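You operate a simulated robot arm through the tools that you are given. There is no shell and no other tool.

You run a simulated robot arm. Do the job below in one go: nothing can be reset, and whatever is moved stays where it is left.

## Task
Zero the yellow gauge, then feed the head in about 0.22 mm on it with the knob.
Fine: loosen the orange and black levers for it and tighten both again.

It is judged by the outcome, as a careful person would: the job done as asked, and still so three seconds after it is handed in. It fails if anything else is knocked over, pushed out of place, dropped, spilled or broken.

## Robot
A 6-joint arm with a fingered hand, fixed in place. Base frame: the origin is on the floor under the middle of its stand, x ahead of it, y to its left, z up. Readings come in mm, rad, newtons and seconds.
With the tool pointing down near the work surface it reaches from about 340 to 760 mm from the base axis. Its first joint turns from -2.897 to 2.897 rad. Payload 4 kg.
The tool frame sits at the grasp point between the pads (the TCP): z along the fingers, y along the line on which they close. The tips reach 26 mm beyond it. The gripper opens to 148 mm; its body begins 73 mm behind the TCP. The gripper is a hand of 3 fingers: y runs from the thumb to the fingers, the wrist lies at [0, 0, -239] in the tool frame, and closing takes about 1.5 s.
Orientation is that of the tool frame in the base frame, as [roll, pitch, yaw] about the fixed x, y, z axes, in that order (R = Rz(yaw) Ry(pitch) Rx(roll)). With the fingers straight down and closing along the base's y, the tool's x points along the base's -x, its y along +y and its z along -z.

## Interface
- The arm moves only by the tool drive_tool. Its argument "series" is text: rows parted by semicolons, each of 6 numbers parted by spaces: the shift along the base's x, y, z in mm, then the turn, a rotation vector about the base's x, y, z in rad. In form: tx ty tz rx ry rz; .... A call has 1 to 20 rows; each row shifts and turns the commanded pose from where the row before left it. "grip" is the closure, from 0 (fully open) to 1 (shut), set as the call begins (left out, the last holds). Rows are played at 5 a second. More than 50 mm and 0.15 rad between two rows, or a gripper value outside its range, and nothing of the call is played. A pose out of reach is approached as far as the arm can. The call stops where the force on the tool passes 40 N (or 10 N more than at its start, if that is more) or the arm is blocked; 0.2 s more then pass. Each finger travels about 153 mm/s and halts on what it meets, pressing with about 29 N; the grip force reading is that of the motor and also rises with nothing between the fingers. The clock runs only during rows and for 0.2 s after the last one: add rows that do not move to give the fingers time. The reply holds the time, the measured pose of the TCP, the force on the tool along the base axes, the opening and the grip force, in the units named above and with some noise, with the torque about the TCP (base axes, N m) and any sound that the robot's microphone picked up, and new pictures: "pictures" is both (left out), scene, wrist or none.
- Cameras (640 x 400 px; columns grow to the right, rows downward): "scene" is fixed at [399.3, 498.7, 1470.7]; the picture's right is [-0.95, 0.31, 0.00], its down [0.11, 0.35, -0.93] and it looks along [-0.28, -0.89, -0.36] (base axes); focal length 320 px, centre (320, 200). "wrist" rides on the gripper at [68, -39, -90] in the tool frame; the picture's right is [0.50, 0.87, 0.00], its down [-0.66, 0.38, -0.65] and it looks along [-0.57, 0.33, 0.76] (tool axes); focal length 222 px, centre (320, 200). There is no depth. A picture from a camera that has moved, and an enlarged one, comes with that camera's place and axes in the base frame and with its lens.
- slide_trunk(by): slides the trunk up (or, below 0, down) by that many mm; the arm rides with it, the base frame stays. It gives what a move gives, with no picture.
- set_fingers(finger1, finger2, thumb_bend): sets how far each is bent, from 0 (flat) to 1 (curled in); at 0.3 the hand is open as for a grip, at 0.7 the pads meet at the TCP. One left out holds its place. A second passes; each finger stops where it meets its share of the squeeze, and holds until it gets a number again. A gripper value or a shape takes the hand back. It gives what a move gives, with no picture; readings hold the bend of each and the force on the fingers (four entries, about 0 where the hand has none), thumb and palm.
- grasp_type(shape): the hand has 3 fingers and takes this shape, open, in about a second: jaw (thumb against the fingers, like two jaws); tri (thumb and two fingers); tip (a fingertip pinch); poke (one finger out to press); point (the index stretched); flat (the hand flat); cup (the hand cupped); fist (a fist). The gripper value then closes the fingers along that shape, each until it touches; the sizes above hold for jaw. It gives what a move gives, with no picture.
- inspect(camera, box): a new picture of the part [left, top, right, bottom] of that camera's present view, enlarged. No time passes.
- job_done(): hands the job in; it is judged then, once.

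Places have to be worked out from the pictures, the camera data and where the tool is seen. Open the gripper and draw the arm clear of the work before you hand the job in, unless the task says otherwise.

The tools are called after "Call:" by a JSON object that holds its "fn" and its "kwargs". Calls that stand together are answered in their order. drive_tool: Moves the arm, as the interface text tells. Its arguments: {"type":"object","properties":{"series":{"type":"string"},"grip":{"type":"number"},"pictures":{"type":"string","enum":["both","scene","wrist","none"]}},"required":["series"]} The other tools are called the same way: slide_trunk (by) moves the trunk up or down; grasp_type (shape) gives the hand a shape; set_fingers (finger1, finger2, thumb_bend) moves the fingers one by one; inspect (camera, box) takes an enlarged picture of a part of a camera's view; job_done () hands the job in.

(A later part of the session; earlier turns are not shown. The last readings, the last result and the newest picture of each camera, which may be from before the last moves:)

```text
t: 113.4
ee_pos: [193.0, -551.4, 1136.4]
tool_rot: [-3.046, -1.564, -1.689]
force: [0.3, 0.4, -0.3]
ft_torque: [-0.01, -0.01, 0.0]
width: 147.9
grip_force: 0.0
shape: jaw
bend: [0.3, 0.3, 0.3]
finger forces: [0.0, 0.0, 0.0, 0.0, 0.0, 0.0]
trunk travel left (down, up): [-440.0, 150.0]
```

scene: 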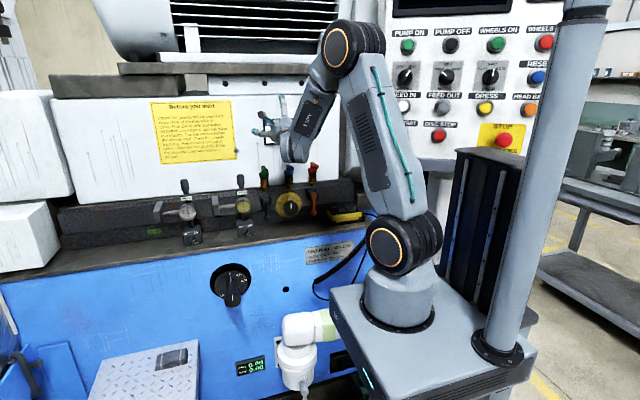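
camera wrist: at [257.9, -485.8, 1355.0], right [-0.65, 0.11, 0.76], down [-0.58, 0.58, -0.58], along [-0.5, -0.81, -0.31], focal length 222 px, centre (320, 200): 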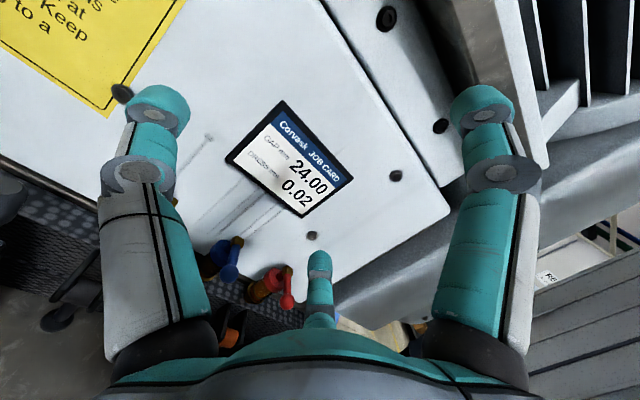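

The tool is level, pointing straight at the panel from (193, -551, 1136). I take close looks from the scene and wrist cameras to locate things well.

Call:
{"fn": "drive_tool", "kwargs": {"series": "0 0 0 0 0 0", "pictures": "both"}}

Call:
{"fn": "inspect", "kwargs": {"camera": "wrist", "box": [160, 150, 480, 400]}}

Call:
{"fn": "inspect", "kwargs": {"camera": "scene", "box": [220, 150, 340, 245]}}

```text
t: 113.8
ee_pos: [192.3, -551.9, 1134.8]
tool_rot: [-3.053, -1.564, -1.684]
force: [0.5, -0.6, -0.5]
ft_torque: [0.02, 0.02, -0.01]
width: 147.9
grip_force: 0.1
shape: jaw
bend: [0.3, 0.3, 0.3]
finger forces: [0.0, 0.1, 0.0, 0.0, 0.0, 0.1]
trunk travel left (down, up): [-440.0, 150.0]
camera wrist: at [233.6, -462.9, 1203.5], right [-0.87, 0.02, 0.5], down [-0.36, 0.67, -0.65], along [-0.35, -0.74, -0.57], focal length 222 px, centre (320, 200)
```

scene: 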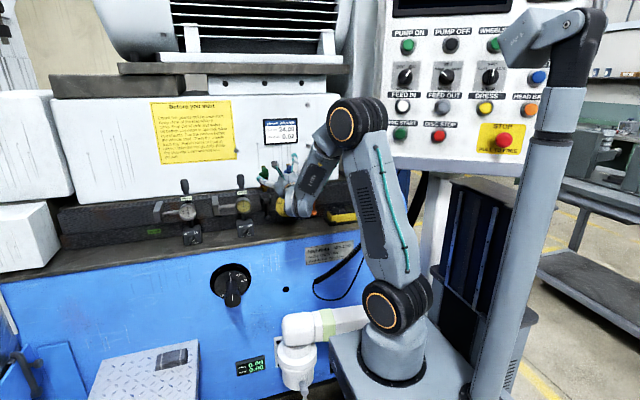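
wrist: 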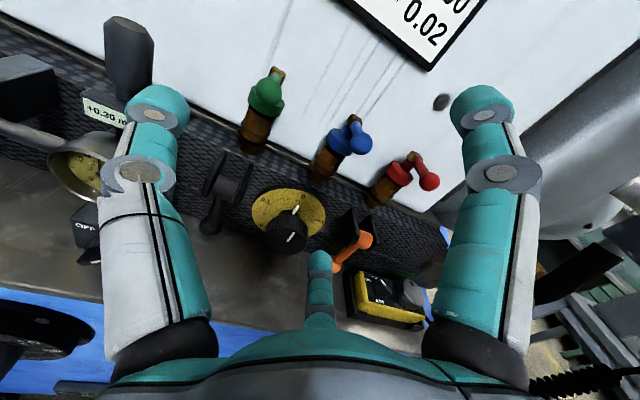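

```text
1.60 times, centred on (320, 275) of wrist
camera zoom: at [233.6, -462.9, 1203.5], right [-0.87, 0.02, 0.5], down [-0.36, 0.67, -0.65], along [-0.35, -0.74, -0.57], focal length 355 px, centre (320, 80)
```

zoom: 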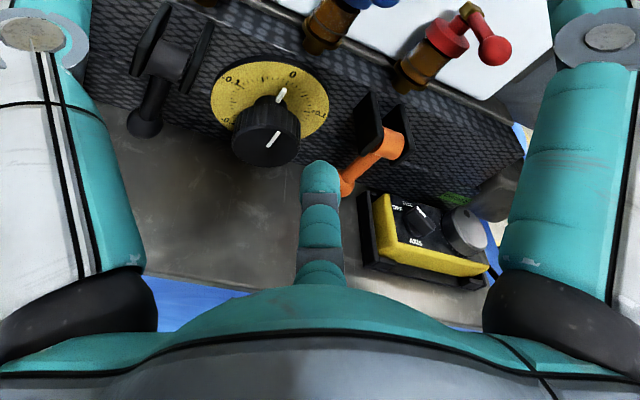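

```text
4.21 times, centred on (280, 198) of scene
camera zoom: at [399.3, 498.7, 1470.7], right [-0.95, 0.31, 0.0], down [0.11, 0.35, -0.93], along [-0.28, -0.89, -0.36], focal length 1348 px, centre (488, 210)
```

zoom: 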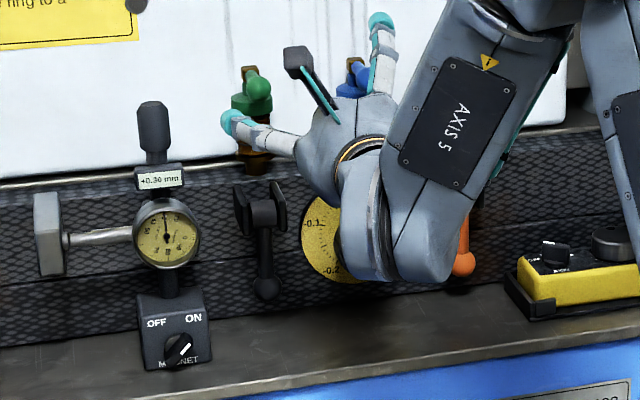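

Triangulating with refined camera axes gives consistent places: knob face (150, -650, 975), orange lever pivot (57, -648, 1027) with ball at z 953, black lever the same at x 246, and the yellow dial at about (333, -625, 1024). I lower the trunk by 100 mm, staying back at y -552, then move across in front of the yellow gauge for a closer look.

Call:
{"fn": "slide_trunk", "kwargs": {"by": -100}}

Call:
{"fn": "drive_tool", "kwargs": {"series": "30 15 5 0 0 0; 35 10 5 0 0 0; 35 5 5 0 0 0; 35 0 5 0 0 0; 0 0 0 0 0 0", "pictures": "both"}}

```text
t: 115.1
ee_pos: [193.2, -552.0, 1035.5]
tool_rot: [-3.042, -1.562, -1.696]
force: [0.9, 0.7, 1.3]
ft_torque: [-0.02, 0.01, -0.03]
width: 148.0
grip_force: 0.0
shape: jaw
bend: [0.3, 0.3, 0.3]
finger forces: [0.0, 0.1, 0.0, 0.1, 0.0, 0.0]
trunk travel left (down, up): [-340.0, 250.0]
```

```text
t: 116.3
ee_pos: [330.6, -519.9, 1056.2]
tool_rot: [-3.098, -1.563, -1.637]
force: [0.2, -0.1, -0.2]
ft_torque: [0.0, 0.0, -0.02]
width: 148.1
grip_force: 0.3
shape: jaw
bend: [0.3, 0.3, 0.3]
finger forces: [0.1, 0.0, 0.0, 0.1, 0.0, 0.0]
trunk travel left (down, up): [-340.0, 250.0]
camera wrist: at [370.7, -430.0, 1123.9], right [-0.87, 0.02, 0.5], down [-0.36, 0.67, -0.65], along [-0.35, -0.74, -0.57], focal length 222 px, centre (320, 200)
```

scene: 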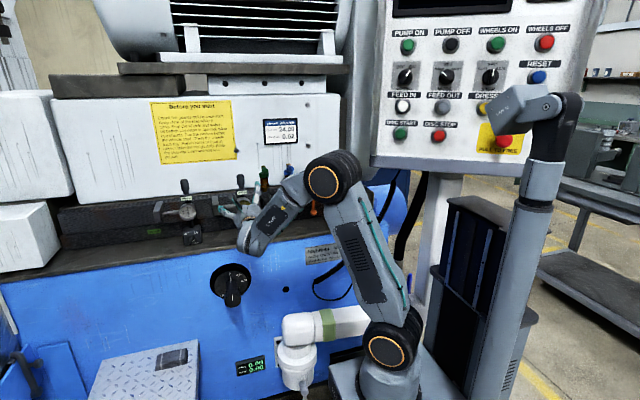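
wrist: 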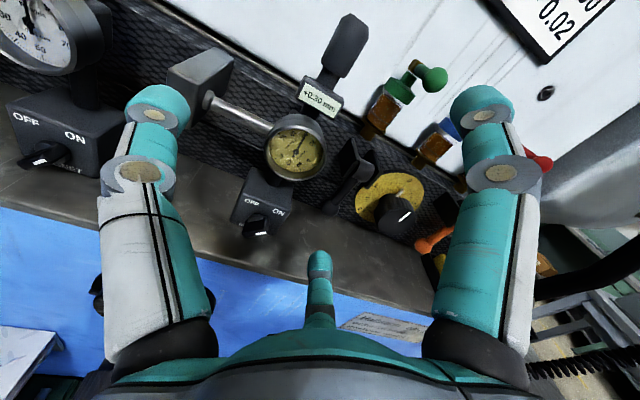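

The yellow gauge is now in clear view of the wrist camera. I look at it enlarged.

Call:
{"fn": "inspect", "kwargs": {"camera": "wrist", "box": [230, 90, 350, 240]}}

Call:
{"fn": "inspect", "kwargs": {"camera": "wrist", "box": [255, 105, 335, 190]}}

Call:
{"fn": "inspect", "kwargs": {"camera": "wrist", "box": [320, 130, 460, 270]}}

Call:
{"fn": "inspect", "kwargs": {"camera": "wrist", "box": [0, 0, 130, 180]}}

```text
2.67 times, centred on (290, 165) of wrist
camera zoom: at [370.7, -430.0, 1123.9], right [-0.87, 0.02, 0.5], down [-0.36, 0.67, -0.65], along [-0.35, -0.74, -0.57], focal length 592 px, centre (400, 293)
```

zoom: 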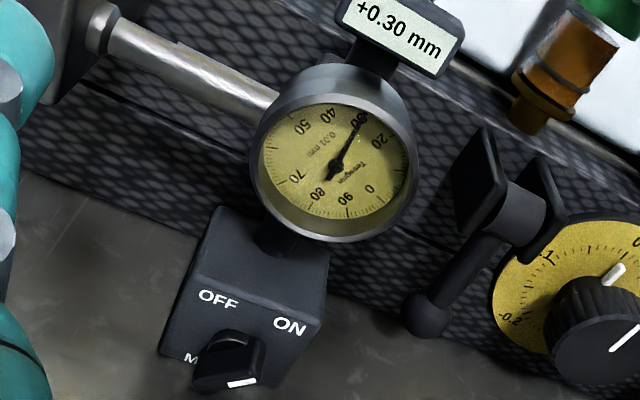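

```text
4.71 times, centred on (295, 148) of wrist
camera zoom: at [370.7, -430.0, 1123.9], right [-0.87, 0.02, 0.5], down [-0.36, 0.67, -0.65], along [-0.35, -0.74, -0.57], focal length 1045 px, centre (438, 447)
```

zoom: 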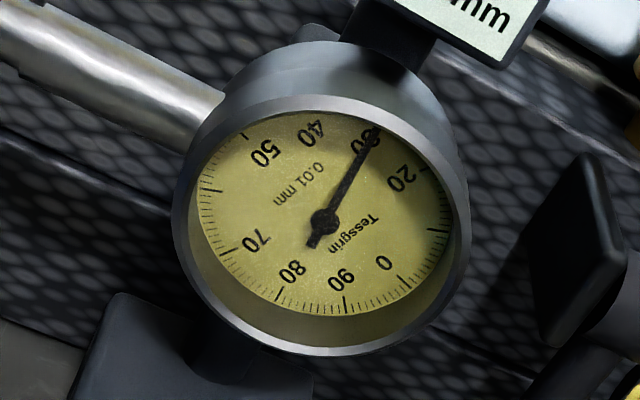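

```text
2.86 times, centred on (390, 200) of wrist
camera zoom: at [370.7, -430.0, 1123.9], right [-0.87, 0.02, 0.5], down [-0.36, 0.67, -0.65], along [-0.35, -0.74, -0.57], focal length 635 px, centre (120, 200)
```

zoom: 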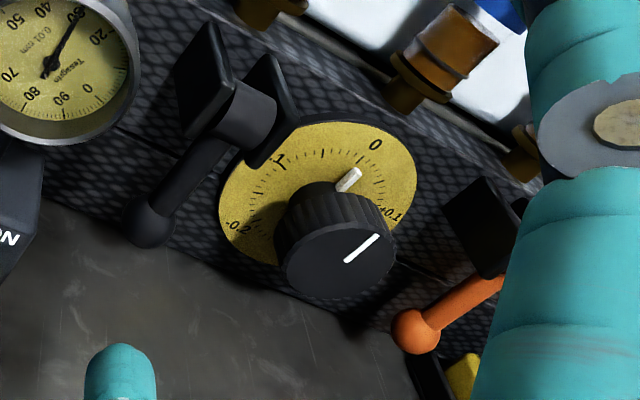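

```text
2.22 times, centred on (65, 90) of wrist
camera zoom: at [370.7, -430.0, 1123.9], right [-0.87, 0.02, 0.5], down [-0.36, 0.67, -0.65], along [-0.35, -0.74, -0.57], focal length 494 px, centre (887, 444)
```

zoom: 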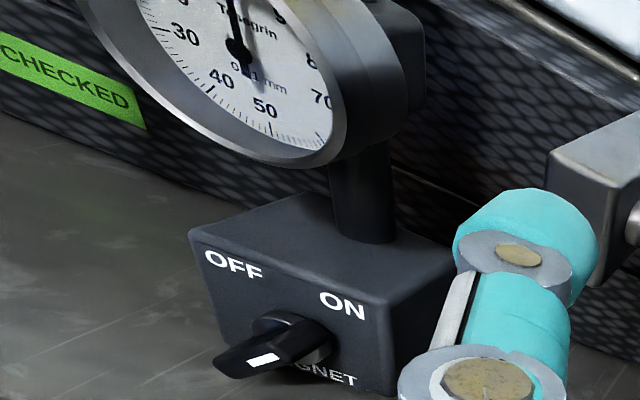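

The wrist view shows the needle straight up on "30" with the "0" of the dial at lower right, so the bezel has to be turned about 108° counter-clockwise (seen from the front) to zero it. I first test the hand's roll range here at stand-off: turn the hand clockwise 55°, which also puts the fingers clear of the stem and the display.

Call:
{"fn": "drive_tool", "kwargs": {"series": "0 0 0 0 -0.137 0; 0 0 0 0 -0.137 0; 0 0 0 0 -0.137 0; 0 0 0 0 -0.137 0; 0 0 0 0 -0.137 0; 0 0 0 0 -0.137 0; 0 0 0 0 -0.137 0; 0 0 0 0 0 0", "pictures": "both"}}

```text
t: 118.1
ee_pos: [327.4, -522.5, 1054.9]
tool_rot: [-1.6, -0.609, -3.132]
force: [-0.5, -0.9, -0.3]
ft_torque: [-0.05, -0.03, 0.01]
width: 147.9
grip_force: 0.1
shape: jaw
bend: [0.3, 0.3, 0.3]
finger forces: [0.0, 0.0, 0.0, 0.1, 0.1, 0.0]
trunk travel left (down, up): [-340.0, 250.0]
camera wrist: at [294.9, -433.2, 1128.5], right [-0.91, 0.02, -0.42], down [0.33, 0.67, -0.67], along [0.27, -0.74, -0.61], focal length 222 px, centre (320, 200)
```

scene: 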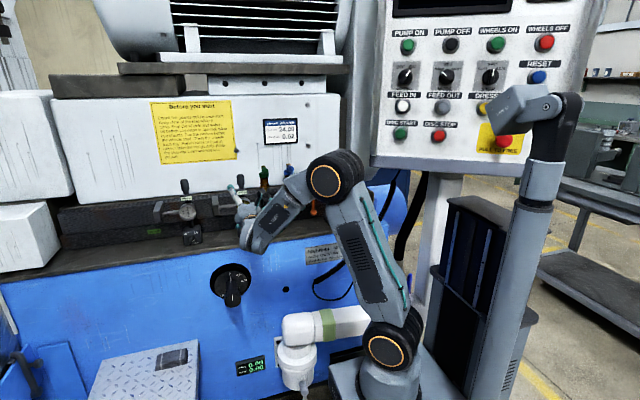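
wrist: 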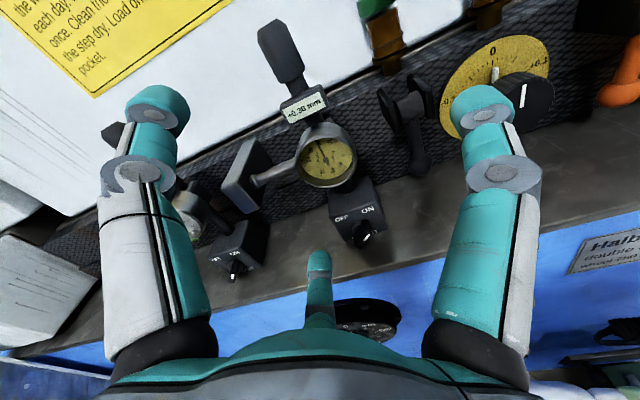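

No flags, so the hand can roll that way. I partly close the fingers so they pass beside the black lever's bracket, and line up on the dial centre (333, 1022) at a safe distance.

Call:
{"fn": "drive_tool", "kwargs": {"series": "3 -8 -16 0 0 0; 3 -10 -17 0 0 0; 0 -10 0 0 0 0; 0 0 0 0 0 0; 0 0 0 0 0 0; 0 0 0 0 0 0; 0 0 0 0 0 0", "grip": 0.45, "pictures": "both"}}

Call:
{"fn": "inspect", "kwargs": {"camera": "wrist", "box": [200, 60, 440, 260]}}

Call:
{"fn": "inspect", "kwargs": {"camera": "scene", "box": [200, 160, 300, 240]}}

```text
t: 119.7
ee_pos: [333.6, -549.1, 1021.6]
tool_rot: [-1.6, -0.613, -3.133]
force: [0.3, 1.1, -0.5]
ft_torque: [0.02, -0.01, -0.01]
width: 81.8
grip_force: 0.1
shape: jaw
bend: [0.34, 0.34, 0.7]
finger forces: [0.1, 0.0, 0.1, 0.0, 0.0, 0.0]
trunk travel left (down, up): [-340.0, 250.0]
camera wrist: at [301.0, -460.3, 1094.6], right [-0.91, 0.02, -0.42], down [0.33, 0.67, -0.67], along [0.27, -0.74, -0.61], focal length 222 px, centre (320, 200)
```

scene: 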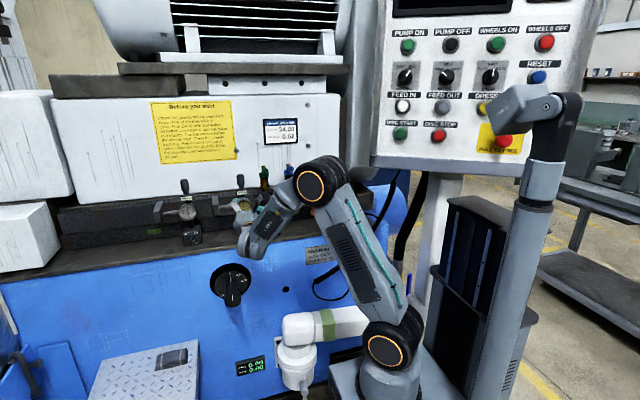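
wrist: 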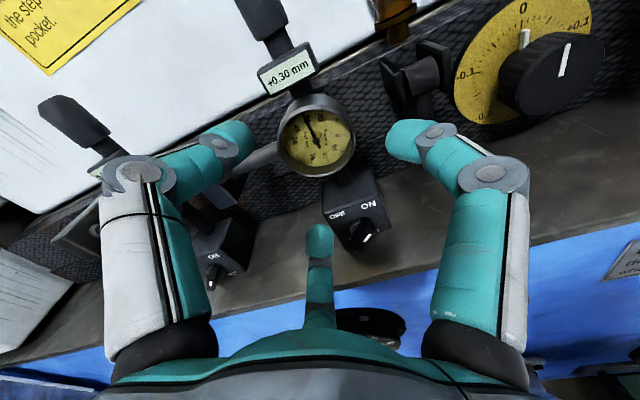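

```text
2.00 times, centred on (320, 160) of wrist
camera zoom: at [301.0, -460.3, 1094.6], right [-0.91, 0.02, -0.42], down [0.33, 0.67, -0.67], along [0.27, -0.74, -0.61], focal length 444 px, centre (320, 280)
```

zoom: 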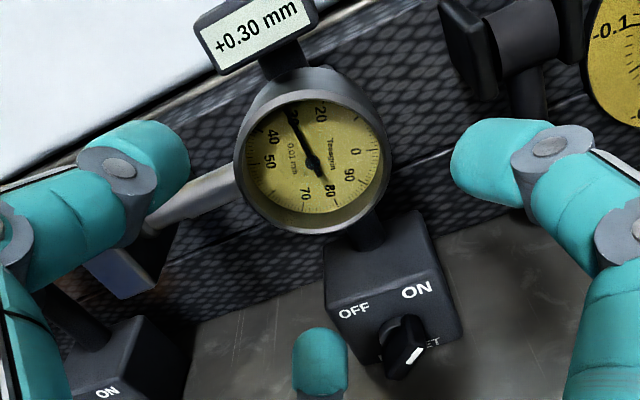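

```text
5.00 times, centred on (250, 200) of scene
camera zoom: at [399.3, 498.7, 1470.7], right [-0.95, 0.31, 0.0], down [0.11, 0.35, -0.93], along [-0.28, -0.89, -0.36], focal length 1601 px, centre (670, 200)
```

zoom: 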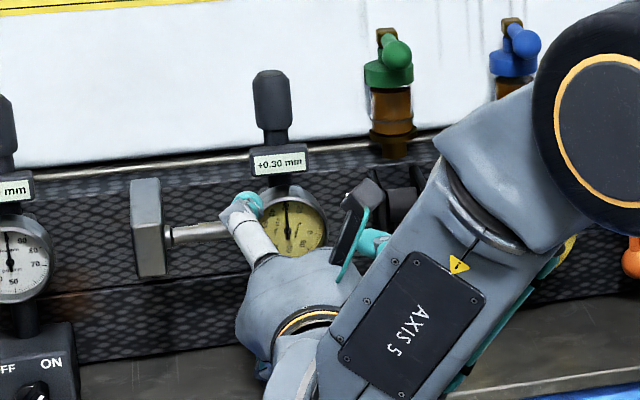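

Using two wrist views I now place the dial centre at (334.8, -616, 1023), ring radius 30, the stem at its +x side and the magnet block's front at y -611. I roll the hand further (so it can later turn the bezel about 60° counter-clockwise without touching the stem), straighten the tool axis and pre-close to about 72 mm, still at stand-off.

Call:
{"fn": "drive_tool", "kwargs": {"series": "0.6 0 0.7 -0.012 -0.13 0.0035; 0.6 0 0.7 -0.012 -0.13 0.0035; 0 0 0 0 -0.13 0; 0 0 0 0 -0.13 0; 0 0 0 0 -0.13 0; 0 0 0 0 -0.13 0; 0 0 0 0 0 0; 0 0 0 0 0 0", "grip": 0.51, "pictures": "both"}}

Call:
{"fn": "inspect", "kwargs": {"camera": "wrist", "box": [200, 60, 440, 260]}}

```text
t: 121.5
ee_pos: [354.9, -561.7, 1062.0]
tool_rot: [-1.584, 0.161, 3.137]
force: [-0.7, -0.5, 0.3]
ft_torque: [0.01, -0.02, -0.02]
width: 73.2
grip_force: 0.2
shape: jaw
bend: [0.37, 0.37, 0.7]
finger forces: [0.1, 0.0, 0.0, 0.1, 0.0, 0.0]
out of reach, approached as far as the arm can: row 5, 6
trunk travel left (down, up): [-340.0, 250.0]
camera wrist: at [282.0, -470.5, 1090.9], right [-0.35, 0.01, -0.94], down [0.71, 0.65, -0.26], along [0.61, -0.76, -0.24], focal length 222 px, centre (320, 200)
```

scene: 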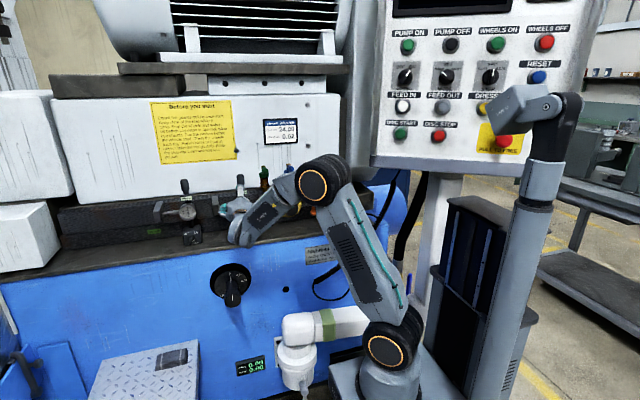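
wrist: 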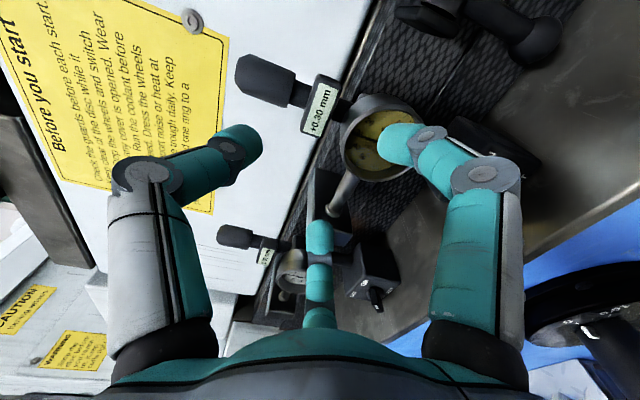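

```text
2.00 times, centred on (320, 160) of wrist
camera zoom: at [282.0, -470.5, 1090.9], right [-0.35, 0.01, -0.94], down [0.71, 0.65, -0.26], along [0.61, -0.76, -0.24], focal length 444 px, centre (320, 280)
```

zoom: 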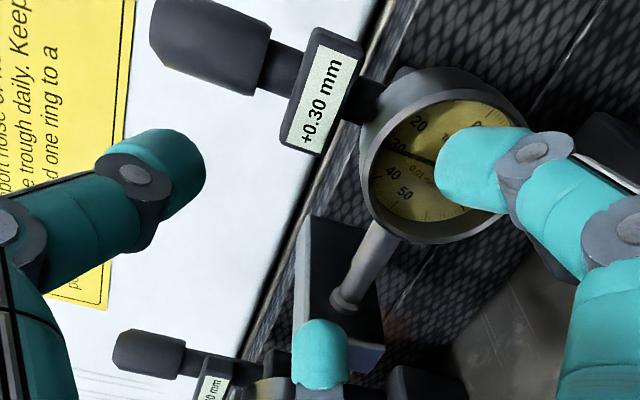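

The hand's roll stop lies that way (the last two rows drifted), so I'll use the opposite finger placement instead: back off, return to the dial axis and roll the hand the other way so the thumb sits about 20° below the stem side.

Call:
{"fn": "drive_tool", "kwargs": {"series": "-4 5 -8 -0.0026 0.136 0; -4 5 -8 -0.0026 0.136 0; -4 3 -8 -0.0026 0.136 0; -4 2 -8 -0.0026 0.136 0; -4 0 -7 -0.0026 0.136 0; 0 0 0 0 0.136 0; 0 0 0 0 0.136 0; 0 0 0 0 0.136 0; 0 0 0 0 0.136 0; 0 0 0 0 0.136 0; 0 0 0 0 0.136 0; 0 0 0 0 0.136 0; 0 0 0 0 0.136 0; 0 0 0 0 0.136 0; 0 0 0 0 0.136 0; 0 0 0 0 0 0", "pictures": "both"}}

Call:
{"fn": "inspect", "kwargs": {"camera": "wrist", "box": [200, 60, 440, 260]}}

```text
t: 124.9
ee_pos: [334.6, -545.8, 1024.1]
tool_rot: [1.584, -1.268, 0.0]
force: [0.3, -0.1, 0.0]
ft_torque: [-0.02, -0.03, 0.03]
width: 73.1
grip_force: 0.0
shape: jaw
bend: [0.37, 0.37, 0.7]
finger forces: [0.0, 0.1, 0.0, 0.0, 0.1, 0.1]
trunk travel left (down, up): [-340.0, 250.0]
camera wrist: at [389.6, -454.8, 1076.4], right [-0.68, -0.01, 0.73], down [-0.56, 0.65, -0.51], along [-0.47, -0.76, -0.45], focal length 222 px, centre (320, 200)
```

scene: 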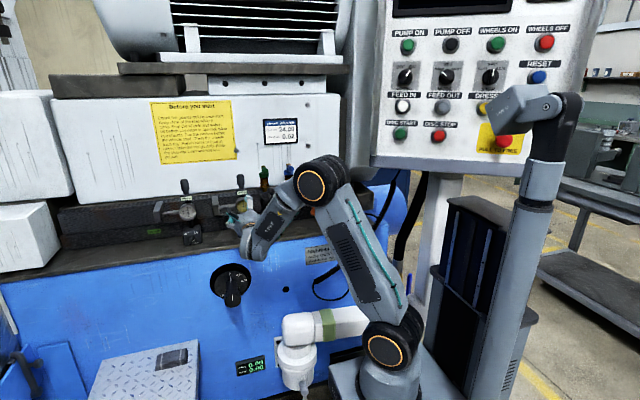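
wrist: 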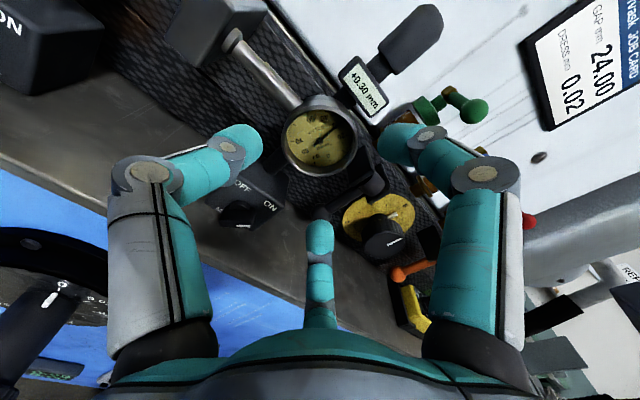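

```text
2.00 times, centred on (320, 160) of wrist
camera zoom: at [389.6, -454.8, 1076.4], right [-0.68, -0.01, 0.73], down [-0.56, 0.65, -0.51], along [-0.47, -0.76, -0.45], focal length 444 px, centre (320, 280)
```

zoom: 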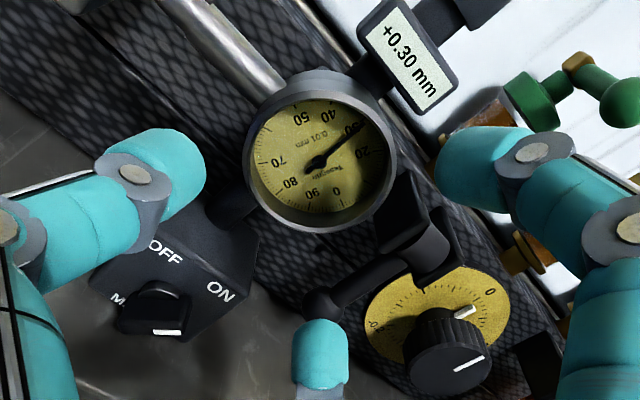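

The hand is now placed well (thumb just below the stem side). I enlarge the dial to check the centring of the tool axis on the ring precisely.

Call:
{"fn": "inspect", "kwargs": {"camera": "wrist", "box": [270, 85, 370, 185]}}

Call:
{"fn": "inspect", "kwargs": {"camera": "scene", "box": [225, 185, 265, 225]}}

```text
4.00 times, centred on (320, 135) of wrist
camera zoom: at [389.6, -454.8, 1076.4], right [-0.68, -0.01, 0.73], down [-0.56, 0.65, -0.51], along [-0.47, -0.76, -0.45], focal length 888 px, centre (320, 460)
```

zoom: 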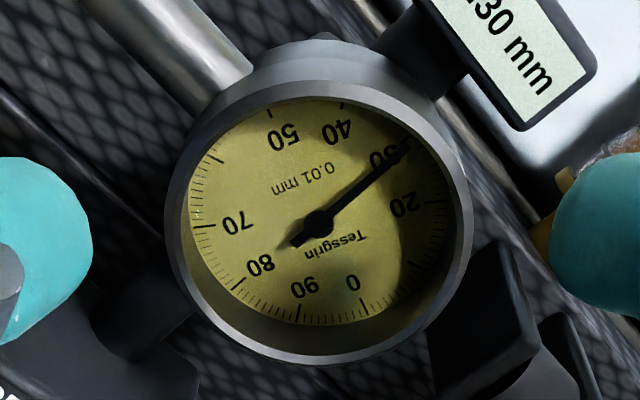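

```text
10.00 times, centred on (245, 205) of scene
camera zoom: at [399.3, 498.7, 1470.7], right [-0.95, 0.31, 0.0], down [0.11, 0.35, -0.93], along [-0.28, -0.89, -0.36], focal length 3202 px, centre (1070, 150)
```

zoom: 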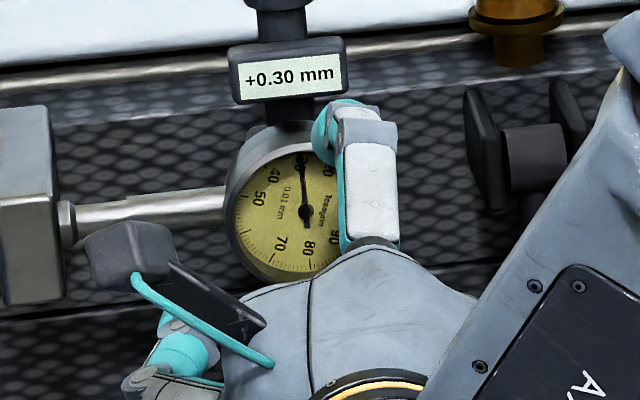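

The dial ring is at (334.7, -614 front, 1023.1) and the tool axis is well centred. I roll 8° more, straighten the axis, and move in so the fingertips overlap the ring by about 12 mm, without closing yet.

Call:
{"fn": "drive_tool", "kwargs": {"series": "0.1 -10 -0.5 -0.004 0.067 -0.0126; 0 -12 -0.5 0 0.067 0; 0 -12 0 0 0 0; 0 -12 0 0 0 0; 0 -8 0 0 0 0; 0 0 0 0 0 0", "pictures": "both"}}

Call:
{"fn": "inspect", "kwargs": {"camera": "wrist", "box": [220, 80, 420, 250]}}

Call:
{"fn": "inspect", "kwargs": {"camera": "scene", "box": [215, 175, 275, 225]}}

```text
t: 126.3
ee_pos: [333.8, -598.9, 1022.1]
tool_rot: [1.57, -1.135, -0.001]
force: [0.5, -0.5, 0.0]
ft_torque: [-0.02, 0.01, 0.01]
width: 73.2
grip_force: 0.2
shape: jaw
bend: [0.37, 0.37, 0.7]
finger forces: [0.0, 0.0, 0.0, 0.0, 0.0, 0.0]
trunk travel left (down, up): [-340.0, 250.0]
camera wrist: at [397.7, -508.9, 1066.4], right [-0.58, 0.0, 0.82], down [-0.62, 0.65, -0.44], along [-0.54, -0.76, -0.38], focal length 222 px, centre (320, 200)
```

scene: 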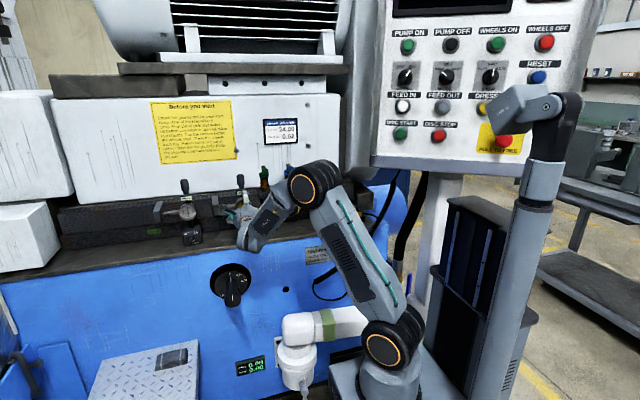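
wrist: 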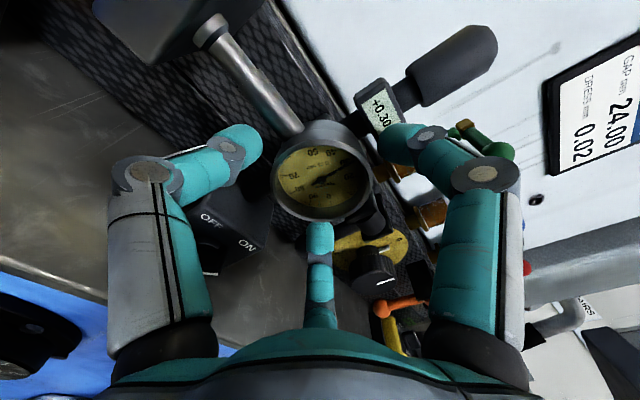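

```text
2.35 times, centred on (320, 165) of wrist
camera zoom: at [397.7, -508.9, 1066.4], right [-0.58, 0.0, 0.82], down [-0.62, 0.65, -0.44], along [-0.54, -0.76, -0.38], focal length 523 px, centre (320, 282)
```

zoom: 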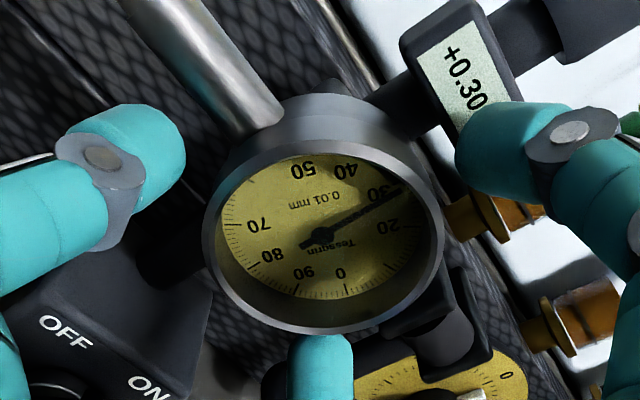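

```text
8.00 times, centred on (245, 200) of scene
camera zoom: at [399.3, 498.7, 1470.7], right [-0.95, 0.31, 0.0], down [0.11, 0.35, -0.93], along [-0.28, -0.89, -0.36], focal length 2561 px, centre (920, 200)
```

zoom: 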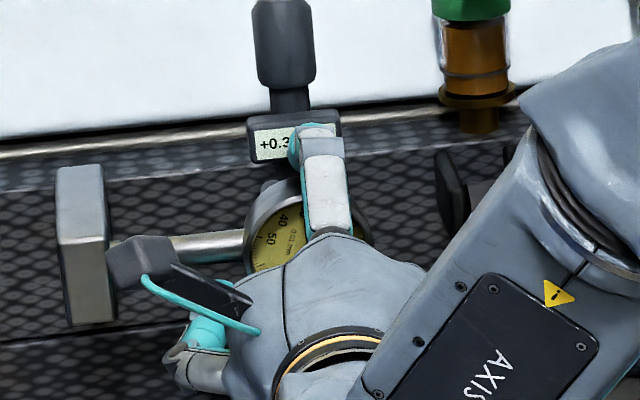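

Well centred to within 1 mm. I nudge by (+0.9, +1.0) mm and close the fingers on the ring.

Call:
{"fn": "drive_tool", "kwargs": {"series": "0.9 0 1 0 0 0; 0 0 0 0 0 0; 0 0 0 0 0 0; 0 0 0 0 0 0; 0 0 0 0 0 0", "grip": 0.7, "pictures": "wrist"}}

Call:
{"fn": "inspect", "kwargs": {"camera": "wrist", "box": [220, 80, 420, 250]}}

```text
t: 127.5
ee_pos: [335.0, -598.7, 1023.5]
tool_rot: [1.572, -1.138, -0.001]
force: [-1.4, 1.4, -0.3]
ft_torque: [0.22, 0.12, -0.27]
width: 51.3
grip_force: 29.2
shape: jaw
bend: [0.77, 0.78, 0.7]
finger forces: [25.4, 26.7, 0.0, 0.0, 26.7, 0.1]
trunk travel left (down, up): [-340.0, 250.0]
camera wrist: at [398.2, -508.9, 1067.9], right [-0.58, 0.0, 0.82], down [-0.62, 0.65, -0.44], along [-0.54, -0.76, -0.38], focal length 222 px, centre (320, 200)
```

wrist: 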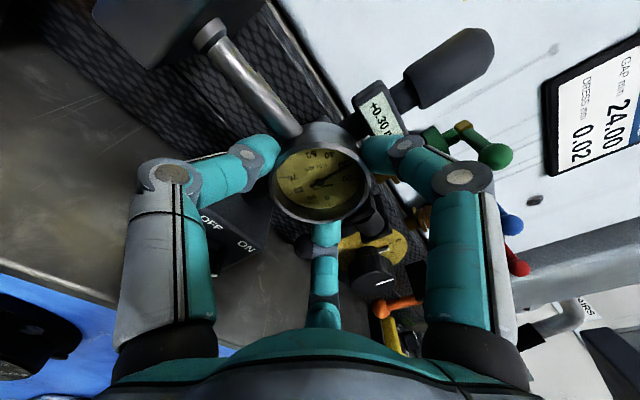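

```text
2.35 times, centred on (320, 165) of wrist
camera zoom: at [398.2, -508.9, 1067.9], right [-0.58, 0.0, 0.82], down [-0.62, 0.65, -0.44], along [-0.54, -0.76, -0.38], focal length 523 px, centre (320, 282)
```

zoom: 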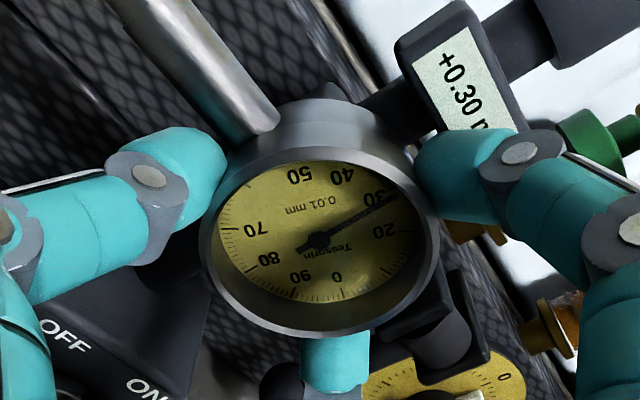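

All three fingers grip evenly with almost no net force on the gauge, and it still reads +0.30. I turn a little counter-clockwise first (0.2 rad about +y) and check the response.

Call:
{"fn": "drive_tool", "kwargs": {"series": "0 0 0 0 0.1 0; 0 0 0 0 0.1 0; 0 0 0 0 0 0", "pictures": "wrist"}}

Call:
{"fn": "inspect", "kwargs": {"camera": "wrist", "box": [220, 80, 420, 250]}}

```text
t: 128.3
ee_pos: [335.4, -599.5, 1024.2]
tool_rot: [1.567, -0.938, 0.002]
force: [2.1, 0.0, 4.6]
ft_torque: [0.1, -0.37, 0.19]
width: 50.8
grip_force: 28.7
shape: jaw
bend: [0.77, 0.78, 0.7]
finger forces: [24.8, 27.4, 0.0, 0.0, 35.4, 0.0]
trunk travel left (down, up): [-340.0, 250.0]
camera wrist: at [406.6, -508.8, 1055.1], right [-0.4, 0.0, 0.92], down [-0.69, 0.65, -0.3], along [-0.6, -0.76, -0.26], focal length 222 px, centre (320, 200)
```

wrist: 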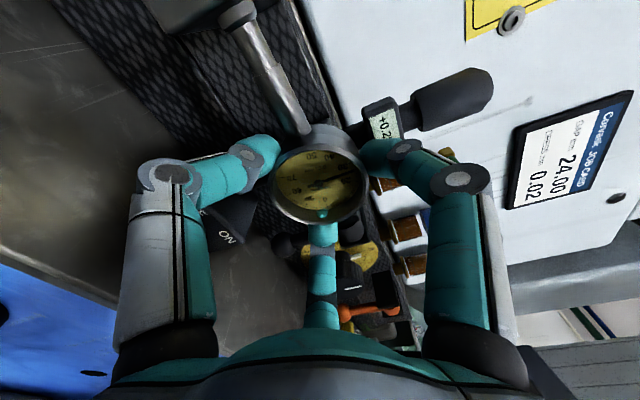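

```text
2.35 times, centred on (320, 165) of wrist
camera zoom: at [406.6, -508.8, 1055.1], right [-0.4, 0.0, 0.92], down [-0.69, 0.65, -0.3], along [-0.6, -0.76, -0.26], focal length 523 px, centre (320, 282)
```

zoom: 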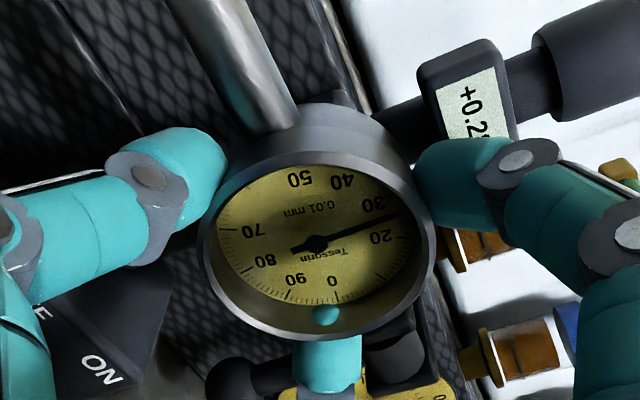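

The reading falls (+0.2x), so the bezel turns with the hand in the right direction. I continue in the same direction by 0.7 rad.

Call:
{"fn": "drive_tool", "kwargs": {"series": "-0.2 0 -0.3 0 0.1 0; -0.2 0 -0.3 0 0.1 0; 0 0 0 0 0.1 0; 0 0 0 0 0.1 0; 0 0 0 0 0.1 0; 0 0 0 0 0.1 0; 0 0 0 0 0.1 0; 0 0 0 0 0 0", "pictures": "wrist"}}

Call:
{"fn": "inspect", "kwargs": {"camera": "wrist", "box": [220, 80, 420, 250]}}

Call:
{"fn": "inspect", "kwargs": {"camera": "scene", "box": [215, 175, 275, 225]}}

```text
t: 129.0
ee_pos: [340.6, -599.2, 1029.3]
tool_rot: [1.55, -0.715, 0.022]
force: [10.0, 1.1, 5.3]
ft_torque: [0.34, -0.81, 0.41]
width: 50.2
grip_force: 28.9
shape: jaw
bend: [0.77, 0.77, 0.7]
finger forces: [19.7, 28.6, 0.1, 0.0, 39.3, 0.0]
trunk travel left (down, up): [-340.0, 250.0]
stopped in row 3: the force on the tool passed its limit at 44 N (the readings are from after the stop); the commanded pose is now the measured one
camera wrist: at [415.9, -507.5, 1042.3], right [-0.19, 0.01, 0.98], down [-0.75, 0.64, -0.15], along [-0.63, -0.76, -0.11], focal length 222 px, centre (320, 200)
```

wrist: 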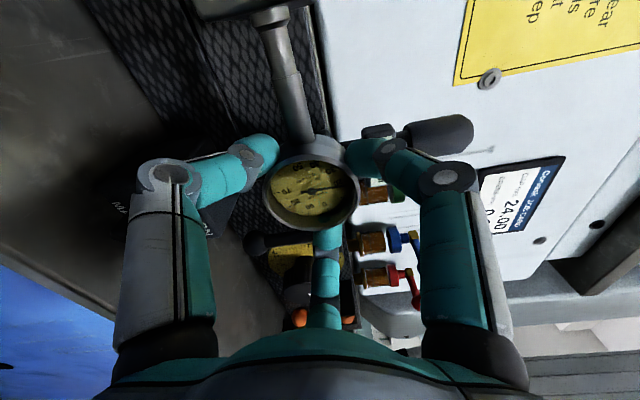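

```text
2.35 times, centred on (320, 165) of wrist
camera zoom: at [415.9, -507.5, 1042.3], right [-0.19, 0.01, 0.98], down [-0.75, 0.64, -0.15], along [-0.63, -0.76, -0.11], focal length 523 px, centre (320, 282)
```

zoom: 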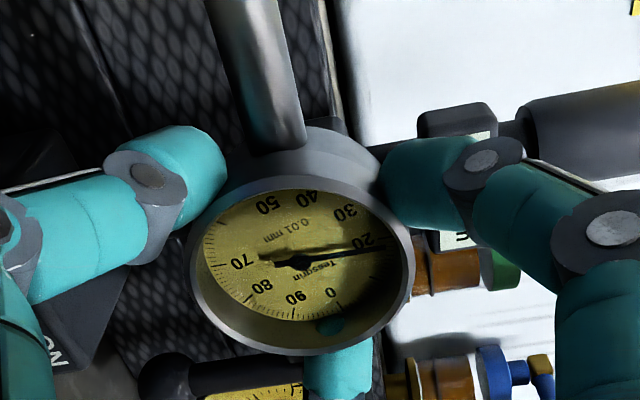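

```text
8.00 times, centred on (245, 200) of scene
camera zoom: at [399.3, 498.7, 1470.7], right [-0.95, 0.31, 0.0], down [0.11, 0.35, -0.93], along [-0.28, -0.89, -0.36], focal length 2561 px, centre (920, 200)
```

zoom: 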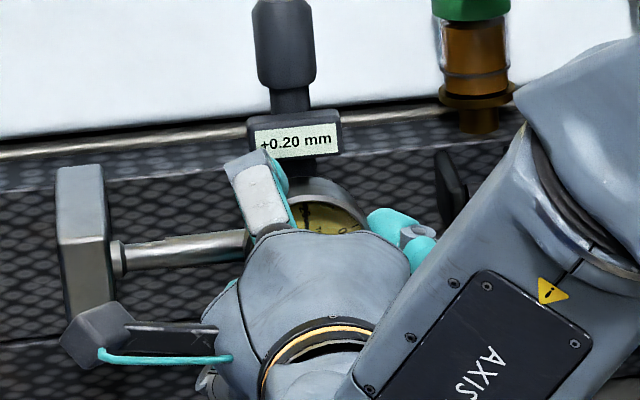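

The stop came at 44 N with the hand displaced by about (+5.6, +6) mm, while the ring itself is still at (335, 1022) and the reading is now +0.20. I release gently and back straight out to see what limited the motion.

Call:
{"fn": "drive_tool", "kwargs": {"series": "0 0 0 0 0 0; 0 0 0 0 0 0; 0 0 0 0 0 0; 0 10 0 0 0 0; 0 12 0 0 0 0; 0 15 0 0 0 0; 0 15 0 0 0 0; 0 0 0 0 0 0", "grip": 0.5, "pictures": "both"}}

Call:
{"fn": "inspect", "kwargs": {"camera": "scene", "box": [195, 170, 275, 240]}}

Call:
{"fn": "inspect", "kwargs": {"camera": "wrist", "box": [220, 60, 420, 230]}}

```text
t: 130.8
ee_pos: [338.1, -547.4, 1029.1]
tool_rot: [1.555, -0.714, 0.018]
force: [0.3, -0.2, 0.1]
ft_torque: [-0.02, 0.01, 0.0]
width: 73.5
grip_force: 0.1
shape: jaw
bend: [0.36, 0.36, 0.7]
finger forces: [0.0, 0.1, 0.1, 0.1, 0.0, 0.0]
trunk travel left (down, up): [-340.0, 250.0]
camera wrist: at [413.6, -456.3, 1041.5], right [-0.19, 0.01, 0.98], down [-0.75, 0.65, -0.15], along [-0.64, -0.76, -0.11], focal length 222 px, centre (320, 200)
```

scene: 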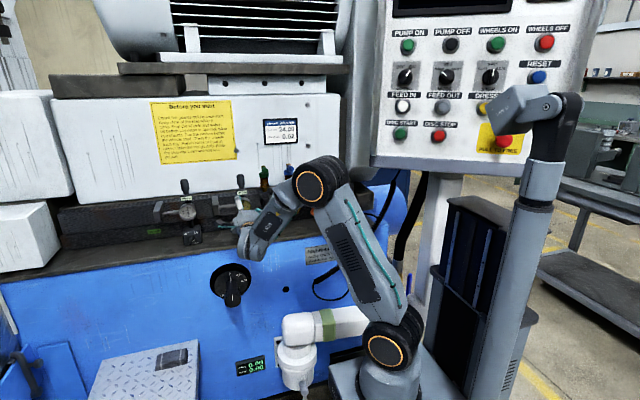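
wrist: 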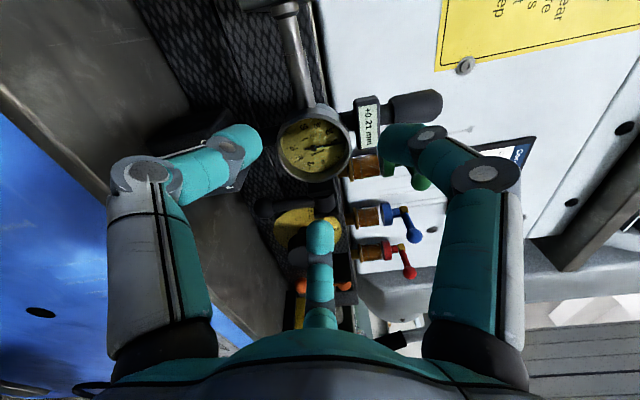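

```text
5.71 times, centred on (235, 205) of scene
camera zoom: at [399.3, 498.7, 1470.7], right [-0.95, 0.31, 0.0], down [0.11, 0.35, -0.93], along [-0.28, -0.89, -0.36], focal length 1830 px, centre (806, 171)
```

zoom: 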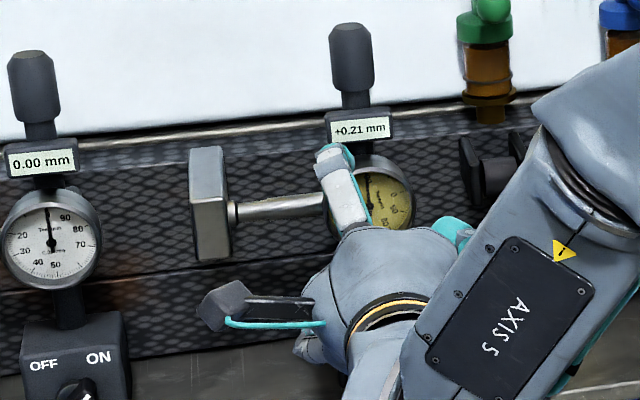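

```text
2.35 times, centred on (320, 145) of wrist
camera zoom: at [413.6, -456.3, 1041.5], right [-0.19, 0.01, 0.98], down [-0.75, 0.65, -0.15], along [-0.64, -0.76, -0.11], focal length 523 px, centre (320, 329)
```

zoom: 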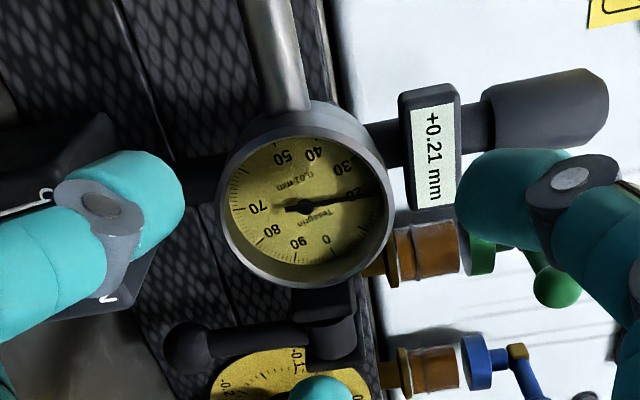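

The gauge now shows +0.21 and stands where it was. Here at stand-off I re-centre and test rolling the hand on to where it would end, to see whether the arm itself has a limit there.

Call:
{"fn": "drive_tool", "kwargs": {"series": "-1.2 0 -2 0.006 0.1 -0.008; -1.2 0 -2 0.006 0.1 -0.008; -1 0 -2 0 0.1 0; 0 0 0 0 0.1 0; 0 0 0 0 0.1 0; 0 0 0 0 0 0", "pictures": "none"}}

```text
t: 132.2
ee_pos: [335.2, -547.4, 1021.8]
tool_rot: [1.568, -0.215, -0.007]
force: [0.5, 0.8, -0.2]
ft_torque: [0.0, -0.04, 0.0]
width: 73.4
grip_force: 0.1
shape: jaw
bend: [0.36, 0.36, 0.7]
finger forces: [0.0, 0.1, 0.0, 0.0, 0.0, 0.0]
trunk travel left (down, up): [-340.0, 250.0]
```

The arm has no limit there, so the stop was physical: the thumb met the magnet block just below the gauge. The free arc between stem and block is about 26°, so I'll turn the bezel in short grasps. I roll back to the start angle (thumb at -19°), re-centre, and move in again.

Call:
{"fn": "drive_tool", "kwargs": {"series": "-0.2 0 0.4 0 -0.128 0.004; -0.2 0 0.4 0 -0.128 0.0036; 0 0 0.3 0 -0.128 0; 0 0 0 0 -0.128 0; 0 0 0 0 -0.128 0; 0 0 0 0 -0.128 0; 0 0 0 0 -0.128 0; 0 0 0 0 -0.128 0; 0 -12 0 0 0 0; 0 -14 0 0 0 0; 0 -13 0 0 0 0; 0 -10 0 0 0 0; 0 0 0 0 0 0", "pictures": "wrist"}}

Call:
{"fn": "inspect", "kwargs": {"camera": "wrist", "box": [220, 80, 420, 250]}}

```text
t: 135.0
ee_pos: [334.2, -596.0, 1022.5]
tool_rot: [1.569, -1.239, 0.001]
force: [-0.2, 0.2, -0.4]
ft_torque: [0.01, -0.05, -0.02]
width: 73.4
grip_force: 0.0
shape: jaw
bend: [0.36, 0.36, 0.7]
finger forces: [0.1, 0.0, 0.1, 0.0, 0.0, 0.0]
trunk travel left (down, up): [-340.0, 250.0]
camera wrist: at [393.1, -505.4, 1073.9], right [-0.65, 0.0, 0.76], down [-0.57, 0.65, -0.5], along [-0.5, -0.76, -0.43], focal length 222 px, centre (320, 200)
```

wrist: 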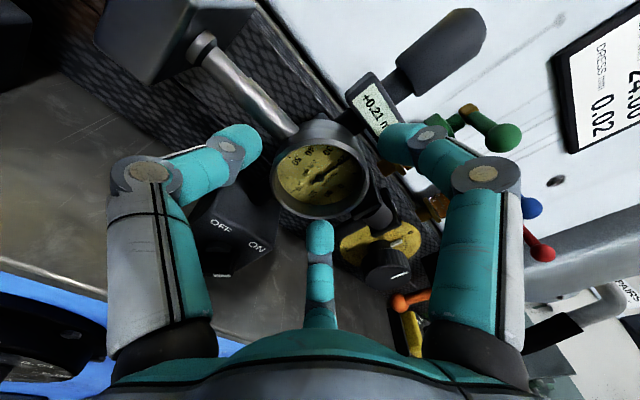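

```text
2.35 times, centred on (320, 165) of wrist
camera zoom: at [393.1, -505.4, 1073.9], right [-0.65, 0.0, 0.76], down [-0.57, 0.65, -0.5], along [-0.5, -0.76, -0.43], focal length 523 px, centre (320, 282)
```

zoom: 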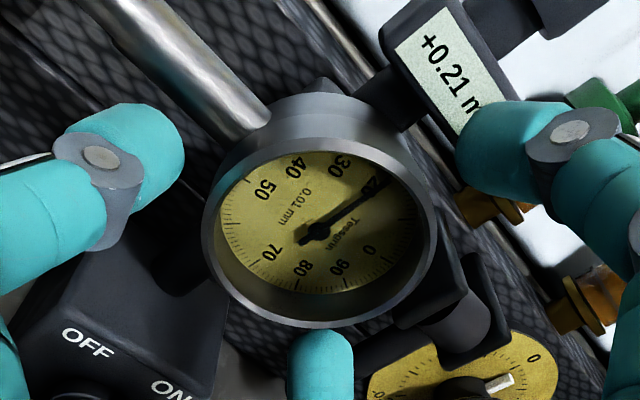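

Reading +0.21 and well placed. I close, then turn counter-clockwise about 24°.

Call:
{"fn": "drive_tool", "kwargs": {"series": "0.5 0 0.6 0 0 0; 0 0 0 0 0 0; 0 0 0 0 0 0; 0 0 0 0 0 0; 0 0 0 0 0 0; 0 0 0 0 0.085 0; 0 0 0 0 0.085 0; 0 0 0 0 0.085 0; 0 0 0 0 0.085 0; 0 0 0 0 0.08 0; 0 0 0 0 0 0", "grip": 0.7, "pictures": "wrist"}}

Call:
{"fn": "inspect", "kwargs": {"camera": "wrist", "box": [220, 80, 420, 250]}}

Call:
{"fn": "inspect", "kwargs": {"camera": "scene", "box": [215, 175, 275, 225]}}

```text
t: 137.4
ee_pos: [337.2, -596.0, 1026.2]
tool_rot: [1.561, -0.815, 0.008]
force: [22.5, -12.2, 15.6]
ft_torque: [-0.29, -1.49, 0.85]
width: 49.6
grip_force: 29.1
shape: jaw
bend: [0.77, 0.43, 0.7]
finger forces: [22.9, 29.2, 0.1, 0.0, 51.3, 0.1]
trunk travel left (down, up): [-340.0, 250.0]
camera wrist: at [412.0, -505.2, 1047.9], right [-0.29, 0.01, 0.96], down [-0.73, 0.65, -0.22], along [-0.62, -0.76, -0.18], focal length 222 px, centre (320, 200)
```

wrist: 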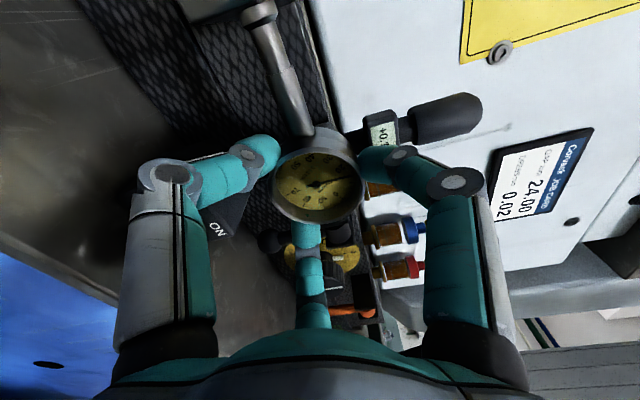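

```text
2.35 times, centred on (320, 165) of wrist
camera zoom: at [412.0, -505.2, 1047.9], right [-0.29, 0.01, 0.96], down [-0.73, 0.65, -0.22], along [-0.62, -0.76, -0.18], focal length 523 px, centre (320, 282)
```

zoom: 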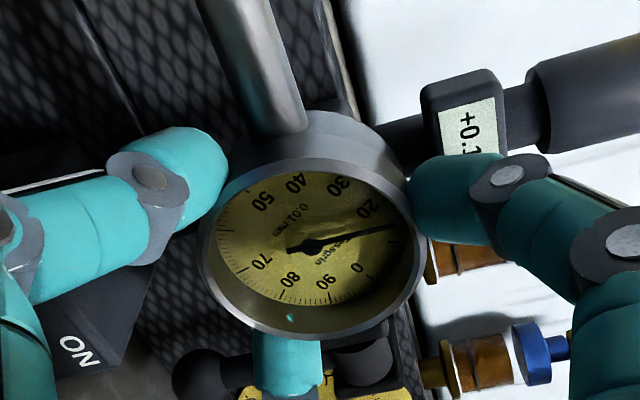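

```text
8.00 times, centred on (245, 200) of scene
camera zoom: at [399.3, 498.7, 1470.7], right [-0.95, 0.31, 0.0], down [0.11, 0.35, -0.93], along [-0.28, -0.89, -0.36], focal length 2561 px, centre (920, 200)
```

zoom: 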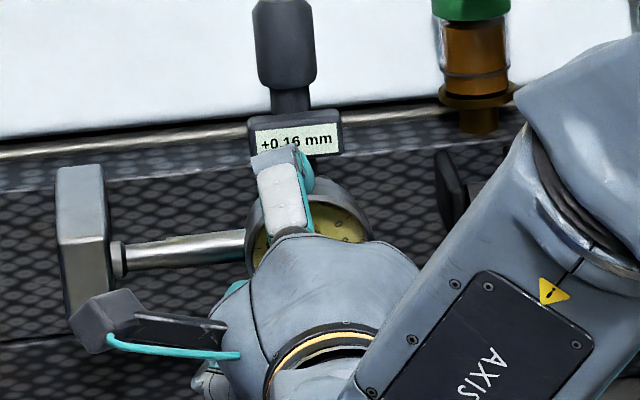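

The reading is +0.16 and the thumb again begins to press on the magnet block after about 16° of turn, so I'll keep each turn to 15°. I open slightly, roll back in place, and grip and turn again.

Call:
{"fn": "drive_tool", "kwargs": {"series": "0 0 0 0 0 0; 0 0 0 0 0 0; 0 0 0 0 0 0; 0 0 0 0 -0.109 0; 0 0 0 0 -0.109 0; 0 0 0 0 -0.109 0; 0 0 0 0 -0.109 0; 0 0 0 0 0 0", "grip": 0.5, "pictures": "none"}}

Call:
{"fn": "inspect", "kwargs": {"camera": "wrist", "box": [220, 80, 420, 250]}}

```text
t: 139.2
ee_pos: [334.9, -596.9, 1023.7]
tool_rot: [1.57, -1.255, 0.001]
force: [-0.3, 0.7, 0.6]
ft_torque: [-0.02, -0.01, -0.01]
width: 73.3
grip_force: 0.1
shape: jaw
bend: [0.36, 0.36, 0.7]
finger forces: [0.0, 0.0, 0.0, 0.1, 0.0, 0.1]
trunk travel left (down, up): [-340.0, 250.0]
```

```text
2.35 times, centred on (320, 165) of wrist
camera zoom: at [392.3, -505.9, 1075.6], right [-0.67, 0.0, 0.74], down [-0.56, 0.65, -0.51], along [-0.49, -0.76, -0.44], focal length 523 px, centre (320, 282)
```

zoom: 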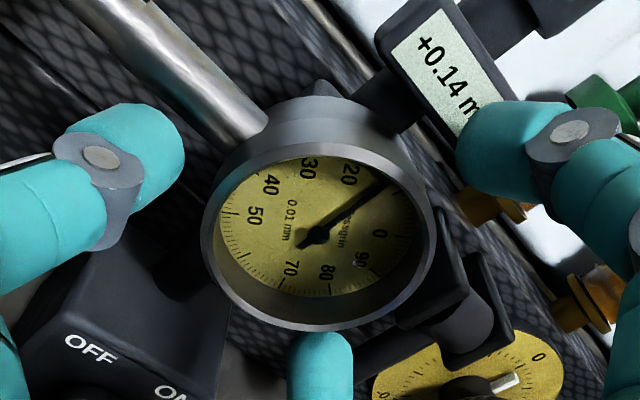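

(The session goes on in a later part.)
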